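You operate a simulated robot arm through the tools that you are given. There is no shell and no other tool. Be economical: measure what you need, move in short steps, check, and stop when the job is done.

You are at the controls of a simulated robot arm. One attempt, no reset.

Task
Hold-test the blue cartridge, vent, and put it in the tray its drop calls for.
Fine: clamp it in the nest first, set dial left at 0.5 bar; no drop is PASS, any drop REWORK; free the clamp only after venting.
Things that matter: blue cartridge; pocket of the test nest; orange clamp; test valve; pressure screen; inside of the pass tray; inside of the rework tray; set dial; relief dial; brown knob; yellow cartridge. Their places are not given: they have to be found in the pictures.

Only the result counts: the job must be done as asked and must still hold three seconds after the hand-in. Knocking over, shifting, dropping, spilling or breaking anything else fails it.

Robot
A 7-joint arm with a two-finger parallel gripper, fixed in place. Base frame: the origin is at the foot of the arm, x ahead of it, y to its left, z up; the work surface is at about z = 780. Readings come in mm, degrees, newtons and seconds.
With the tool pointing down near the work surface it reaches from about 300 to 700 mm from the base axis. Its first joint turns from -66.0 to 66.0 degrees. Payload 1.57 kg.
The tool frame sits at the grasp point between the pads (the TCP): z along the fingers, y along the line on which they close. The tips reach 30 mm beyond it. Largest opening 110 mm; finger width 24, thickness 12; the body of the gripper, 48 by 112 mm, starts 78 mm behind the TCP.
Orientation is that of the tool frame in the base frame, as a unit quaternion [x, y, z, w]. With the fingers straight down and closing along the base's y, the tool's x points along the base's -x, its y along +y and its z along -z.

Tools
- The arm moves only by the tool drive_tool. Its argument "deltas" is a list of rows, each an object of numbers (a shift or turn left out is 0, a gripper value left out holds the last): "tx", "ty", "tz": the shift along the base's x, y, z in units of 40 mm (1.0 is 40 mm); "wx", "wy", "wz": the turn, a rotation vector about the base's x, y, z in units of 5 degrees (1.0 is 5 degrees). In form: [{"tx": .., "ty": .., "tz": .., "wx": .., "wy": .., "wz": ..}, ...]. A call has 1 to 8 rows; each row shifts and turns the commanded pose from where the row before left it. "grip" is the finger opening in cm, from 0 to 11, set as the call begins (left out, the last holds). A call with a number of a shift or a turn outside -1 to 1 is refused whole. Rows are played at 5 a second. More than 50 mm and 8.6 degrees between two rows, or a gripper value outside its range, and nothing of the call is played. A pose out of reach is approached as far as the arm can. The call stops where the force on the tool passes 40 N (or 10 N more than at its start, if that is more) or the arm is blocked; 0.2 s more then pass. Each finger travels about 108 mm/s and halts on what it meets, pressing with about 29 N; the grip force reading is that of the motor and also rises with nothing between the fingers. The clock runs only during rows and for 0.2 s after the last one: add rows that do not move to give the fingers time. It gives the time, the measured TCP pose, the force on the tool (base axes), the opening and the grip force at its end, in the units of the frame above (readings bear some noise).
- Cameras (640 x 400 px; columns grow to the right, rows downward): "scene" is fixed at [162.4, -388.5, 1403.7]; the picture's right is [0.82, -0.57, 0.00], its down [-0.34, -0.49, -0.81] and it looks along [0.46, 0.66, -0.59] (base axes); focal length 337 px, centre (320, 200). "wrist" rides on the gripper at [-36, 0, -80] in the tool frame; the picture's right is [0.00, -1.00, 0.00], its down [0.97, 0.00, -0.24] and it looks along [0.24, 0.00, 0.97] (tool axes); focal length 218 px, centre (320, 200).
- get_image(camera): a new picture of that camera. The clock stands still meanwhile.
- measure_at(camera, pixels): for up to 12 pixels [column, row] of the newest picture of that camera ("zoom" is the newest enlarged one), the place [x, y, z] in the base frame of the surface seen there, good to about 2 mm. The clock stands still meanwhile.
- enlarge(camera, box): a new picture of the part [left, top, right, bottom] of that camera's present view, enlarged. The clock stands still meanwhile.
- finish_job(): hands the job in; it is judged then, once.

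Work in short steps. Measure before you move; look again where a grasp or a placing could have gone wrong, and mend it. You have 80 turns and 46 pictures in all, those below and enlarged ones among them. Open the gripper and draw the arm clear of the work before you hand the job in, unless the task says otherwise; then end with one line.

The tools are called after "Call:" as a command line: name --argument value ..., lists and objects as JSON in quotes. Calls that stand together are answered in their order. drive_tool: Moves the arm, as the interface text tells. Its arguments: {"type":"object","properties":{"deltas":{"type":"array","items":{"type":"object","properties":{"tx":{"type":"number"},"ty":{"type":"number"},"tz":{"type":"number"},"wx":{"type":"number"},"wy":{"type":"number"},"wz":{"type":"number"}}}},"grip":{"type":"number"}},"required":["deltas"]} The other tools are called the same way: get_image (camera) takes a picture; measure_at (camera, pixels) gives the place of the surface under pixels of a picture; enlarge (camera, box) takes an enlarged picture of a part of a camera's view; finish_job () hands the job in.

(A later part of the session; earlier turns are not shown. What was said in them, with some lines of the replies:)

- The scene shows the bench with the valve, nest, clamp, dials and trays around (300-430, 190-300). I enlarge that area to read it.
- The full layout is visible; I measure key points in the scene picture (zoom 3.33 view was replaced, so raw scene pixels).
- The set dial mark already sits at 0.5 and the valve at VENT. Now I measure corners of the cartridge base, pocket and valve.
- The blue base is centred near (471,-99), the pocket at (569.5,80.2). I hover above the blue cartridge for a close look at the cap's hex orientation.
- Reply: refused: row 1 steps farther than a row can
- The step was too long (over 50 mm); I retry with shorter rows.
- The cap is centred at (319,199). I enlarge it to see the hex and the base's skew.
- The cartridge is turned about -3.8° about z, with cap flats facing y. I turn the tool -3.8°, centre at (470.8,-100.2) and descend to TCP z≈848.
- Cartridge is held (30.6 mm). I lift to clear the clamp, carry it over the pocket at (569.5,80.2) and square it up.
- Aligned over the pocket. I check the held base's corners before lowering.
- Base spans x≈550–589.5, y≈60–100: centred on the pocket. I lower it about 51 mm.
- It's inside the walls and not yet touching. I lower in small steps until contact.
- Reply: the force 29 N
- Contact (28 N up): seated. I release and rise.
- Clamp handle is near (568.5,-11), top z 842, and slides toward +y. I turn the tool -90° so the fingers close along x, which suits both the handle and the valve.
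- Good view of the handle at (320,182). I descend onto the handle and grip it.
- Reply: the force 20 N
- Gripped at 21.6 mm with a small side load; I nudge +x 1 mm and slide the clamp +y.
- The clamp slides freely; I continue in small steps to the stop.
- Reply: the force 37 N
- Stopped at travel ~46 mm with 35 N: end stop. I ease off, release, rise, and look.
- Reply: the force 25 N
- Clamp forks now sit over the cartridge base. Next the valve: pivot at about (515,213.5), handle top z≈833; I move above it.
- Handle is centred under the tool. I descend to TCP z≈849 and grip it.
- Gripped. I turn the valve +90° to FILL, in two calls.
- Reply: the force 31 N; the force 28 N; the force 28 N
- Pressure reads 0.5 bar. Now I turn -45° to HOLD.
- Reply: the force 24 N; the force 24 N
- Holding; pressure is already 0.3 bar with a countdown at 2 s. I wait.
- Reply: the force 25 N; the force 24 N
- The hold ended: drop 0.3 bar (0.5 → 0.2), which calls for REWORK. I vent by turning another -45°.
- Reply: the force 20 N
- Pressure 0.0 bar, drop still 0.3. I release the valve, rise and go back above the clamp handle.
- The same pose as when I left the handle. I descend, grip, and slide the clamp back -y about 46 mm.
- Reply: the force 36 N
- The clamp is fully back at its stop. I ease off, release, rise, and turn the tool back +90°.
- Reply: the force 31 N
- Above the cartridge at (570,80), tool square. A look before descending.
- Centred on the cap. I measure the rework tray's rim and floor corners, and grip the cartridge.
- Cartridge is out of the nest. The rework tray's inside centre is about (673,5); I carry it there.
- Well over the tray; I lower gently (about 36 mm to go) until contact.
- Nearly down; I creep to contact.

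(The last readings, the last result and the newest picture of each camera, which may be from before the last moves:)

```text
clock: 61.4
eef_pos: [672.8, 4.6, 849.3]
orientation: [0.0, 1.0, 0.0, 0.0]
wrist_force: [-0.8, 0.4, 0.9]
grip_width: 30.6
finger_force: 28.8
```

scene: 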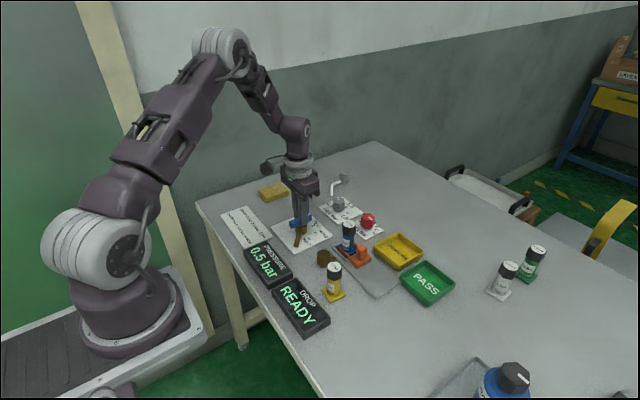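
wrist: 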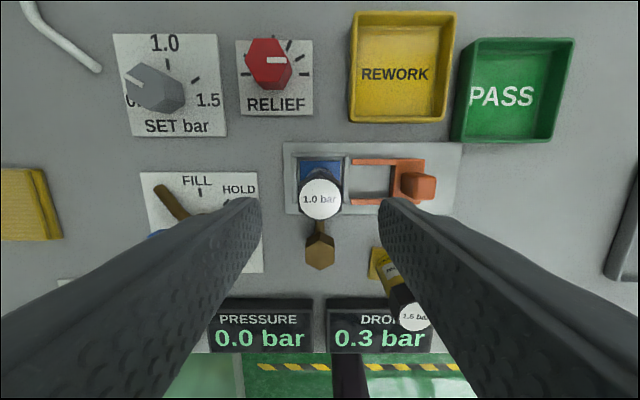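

Call:
drive_tool --deltas '[{"tz": -0.025}, {}]'

```text
clock: 62.0
eef_pos: [671.7, 5.5, 849.9]
orientation: [-0.001, 1.0, 0.0, 0.001]
wrist_force: [-1.6, 1.6, 8.8]
grip_width: 30.5
finger_force: 29.4
```

Contact at 9 N. I release (5.5 cm, staying inside the tray) and rise straight up, then back away.

Call:
drive_tool --deltas '[{}, {}]' --grip 5.5

Call:
drive_tool --deltas '[{"tz": 0.6}, {"tz": 0.8}, {"tz": 0.8}, {"tz": 0.8}, {"tz": 0.8, "tx": -0.5}, {"tx": -1}, {"tx": -1}, {}]'

Call:
get_image --camera "scene"

Call:
get_image --camera "wrist"

```text
clock: 62.6
eef_pos: [672.6, 6.4, 849.0]
orientation: [-0.001, 1.0, -0.001, 0.0]
wrist_force: [-0.1, -0.7, -0.6]
grip_width: 54.9
finger_force: 0.1
```

```text
clock: 64.4
eef_pos: [572.6, 8.4, 1001.7]
orientation: [0.0, 1.0, -0.001, 0.001]
wrist_force: [0.4, 0.1, -0.5]
grip_width: 54.8
finger_force: 0.0
```

```text
7 pictures are left
```

scene: 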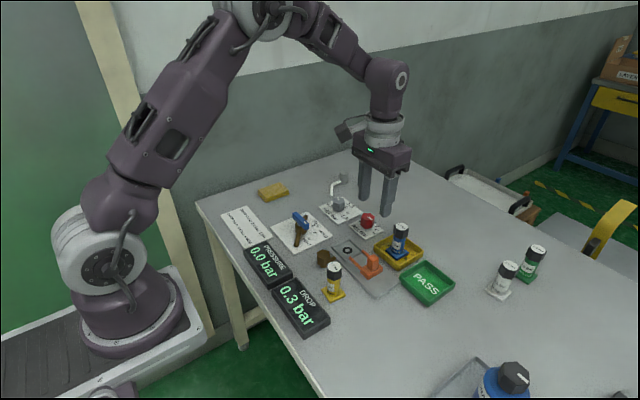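

```text
6 pictures are left
```

wrist: 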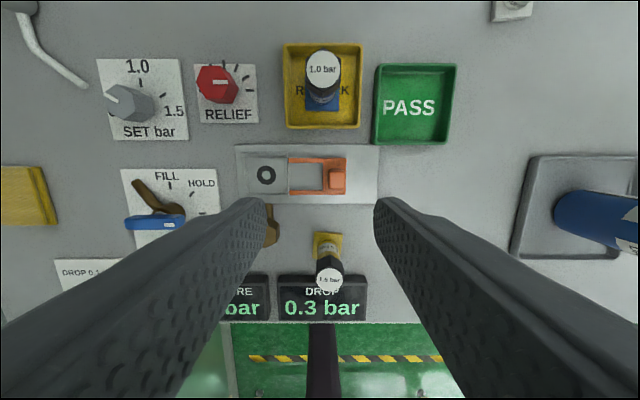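

The cartridge stands in the rework tray, the valve is at VENT, the clamp is open, the set dial is still at 0.5 and the arm is clear. I hand in.

Call:
finish_job

```text
The job is handed in.
```

I clamped the blue cartridge and hold-tested it at 0.5 bar. It dropped 0.3 bar, so I vented to 0.0 bar, freed the clamp and put the cartridge in the REWORK tray; the bench card only names causes for drops of 0.1–0.2 bar (cap) and 0.4–0.5 bar (knob), so the cause of this drop is unknown.
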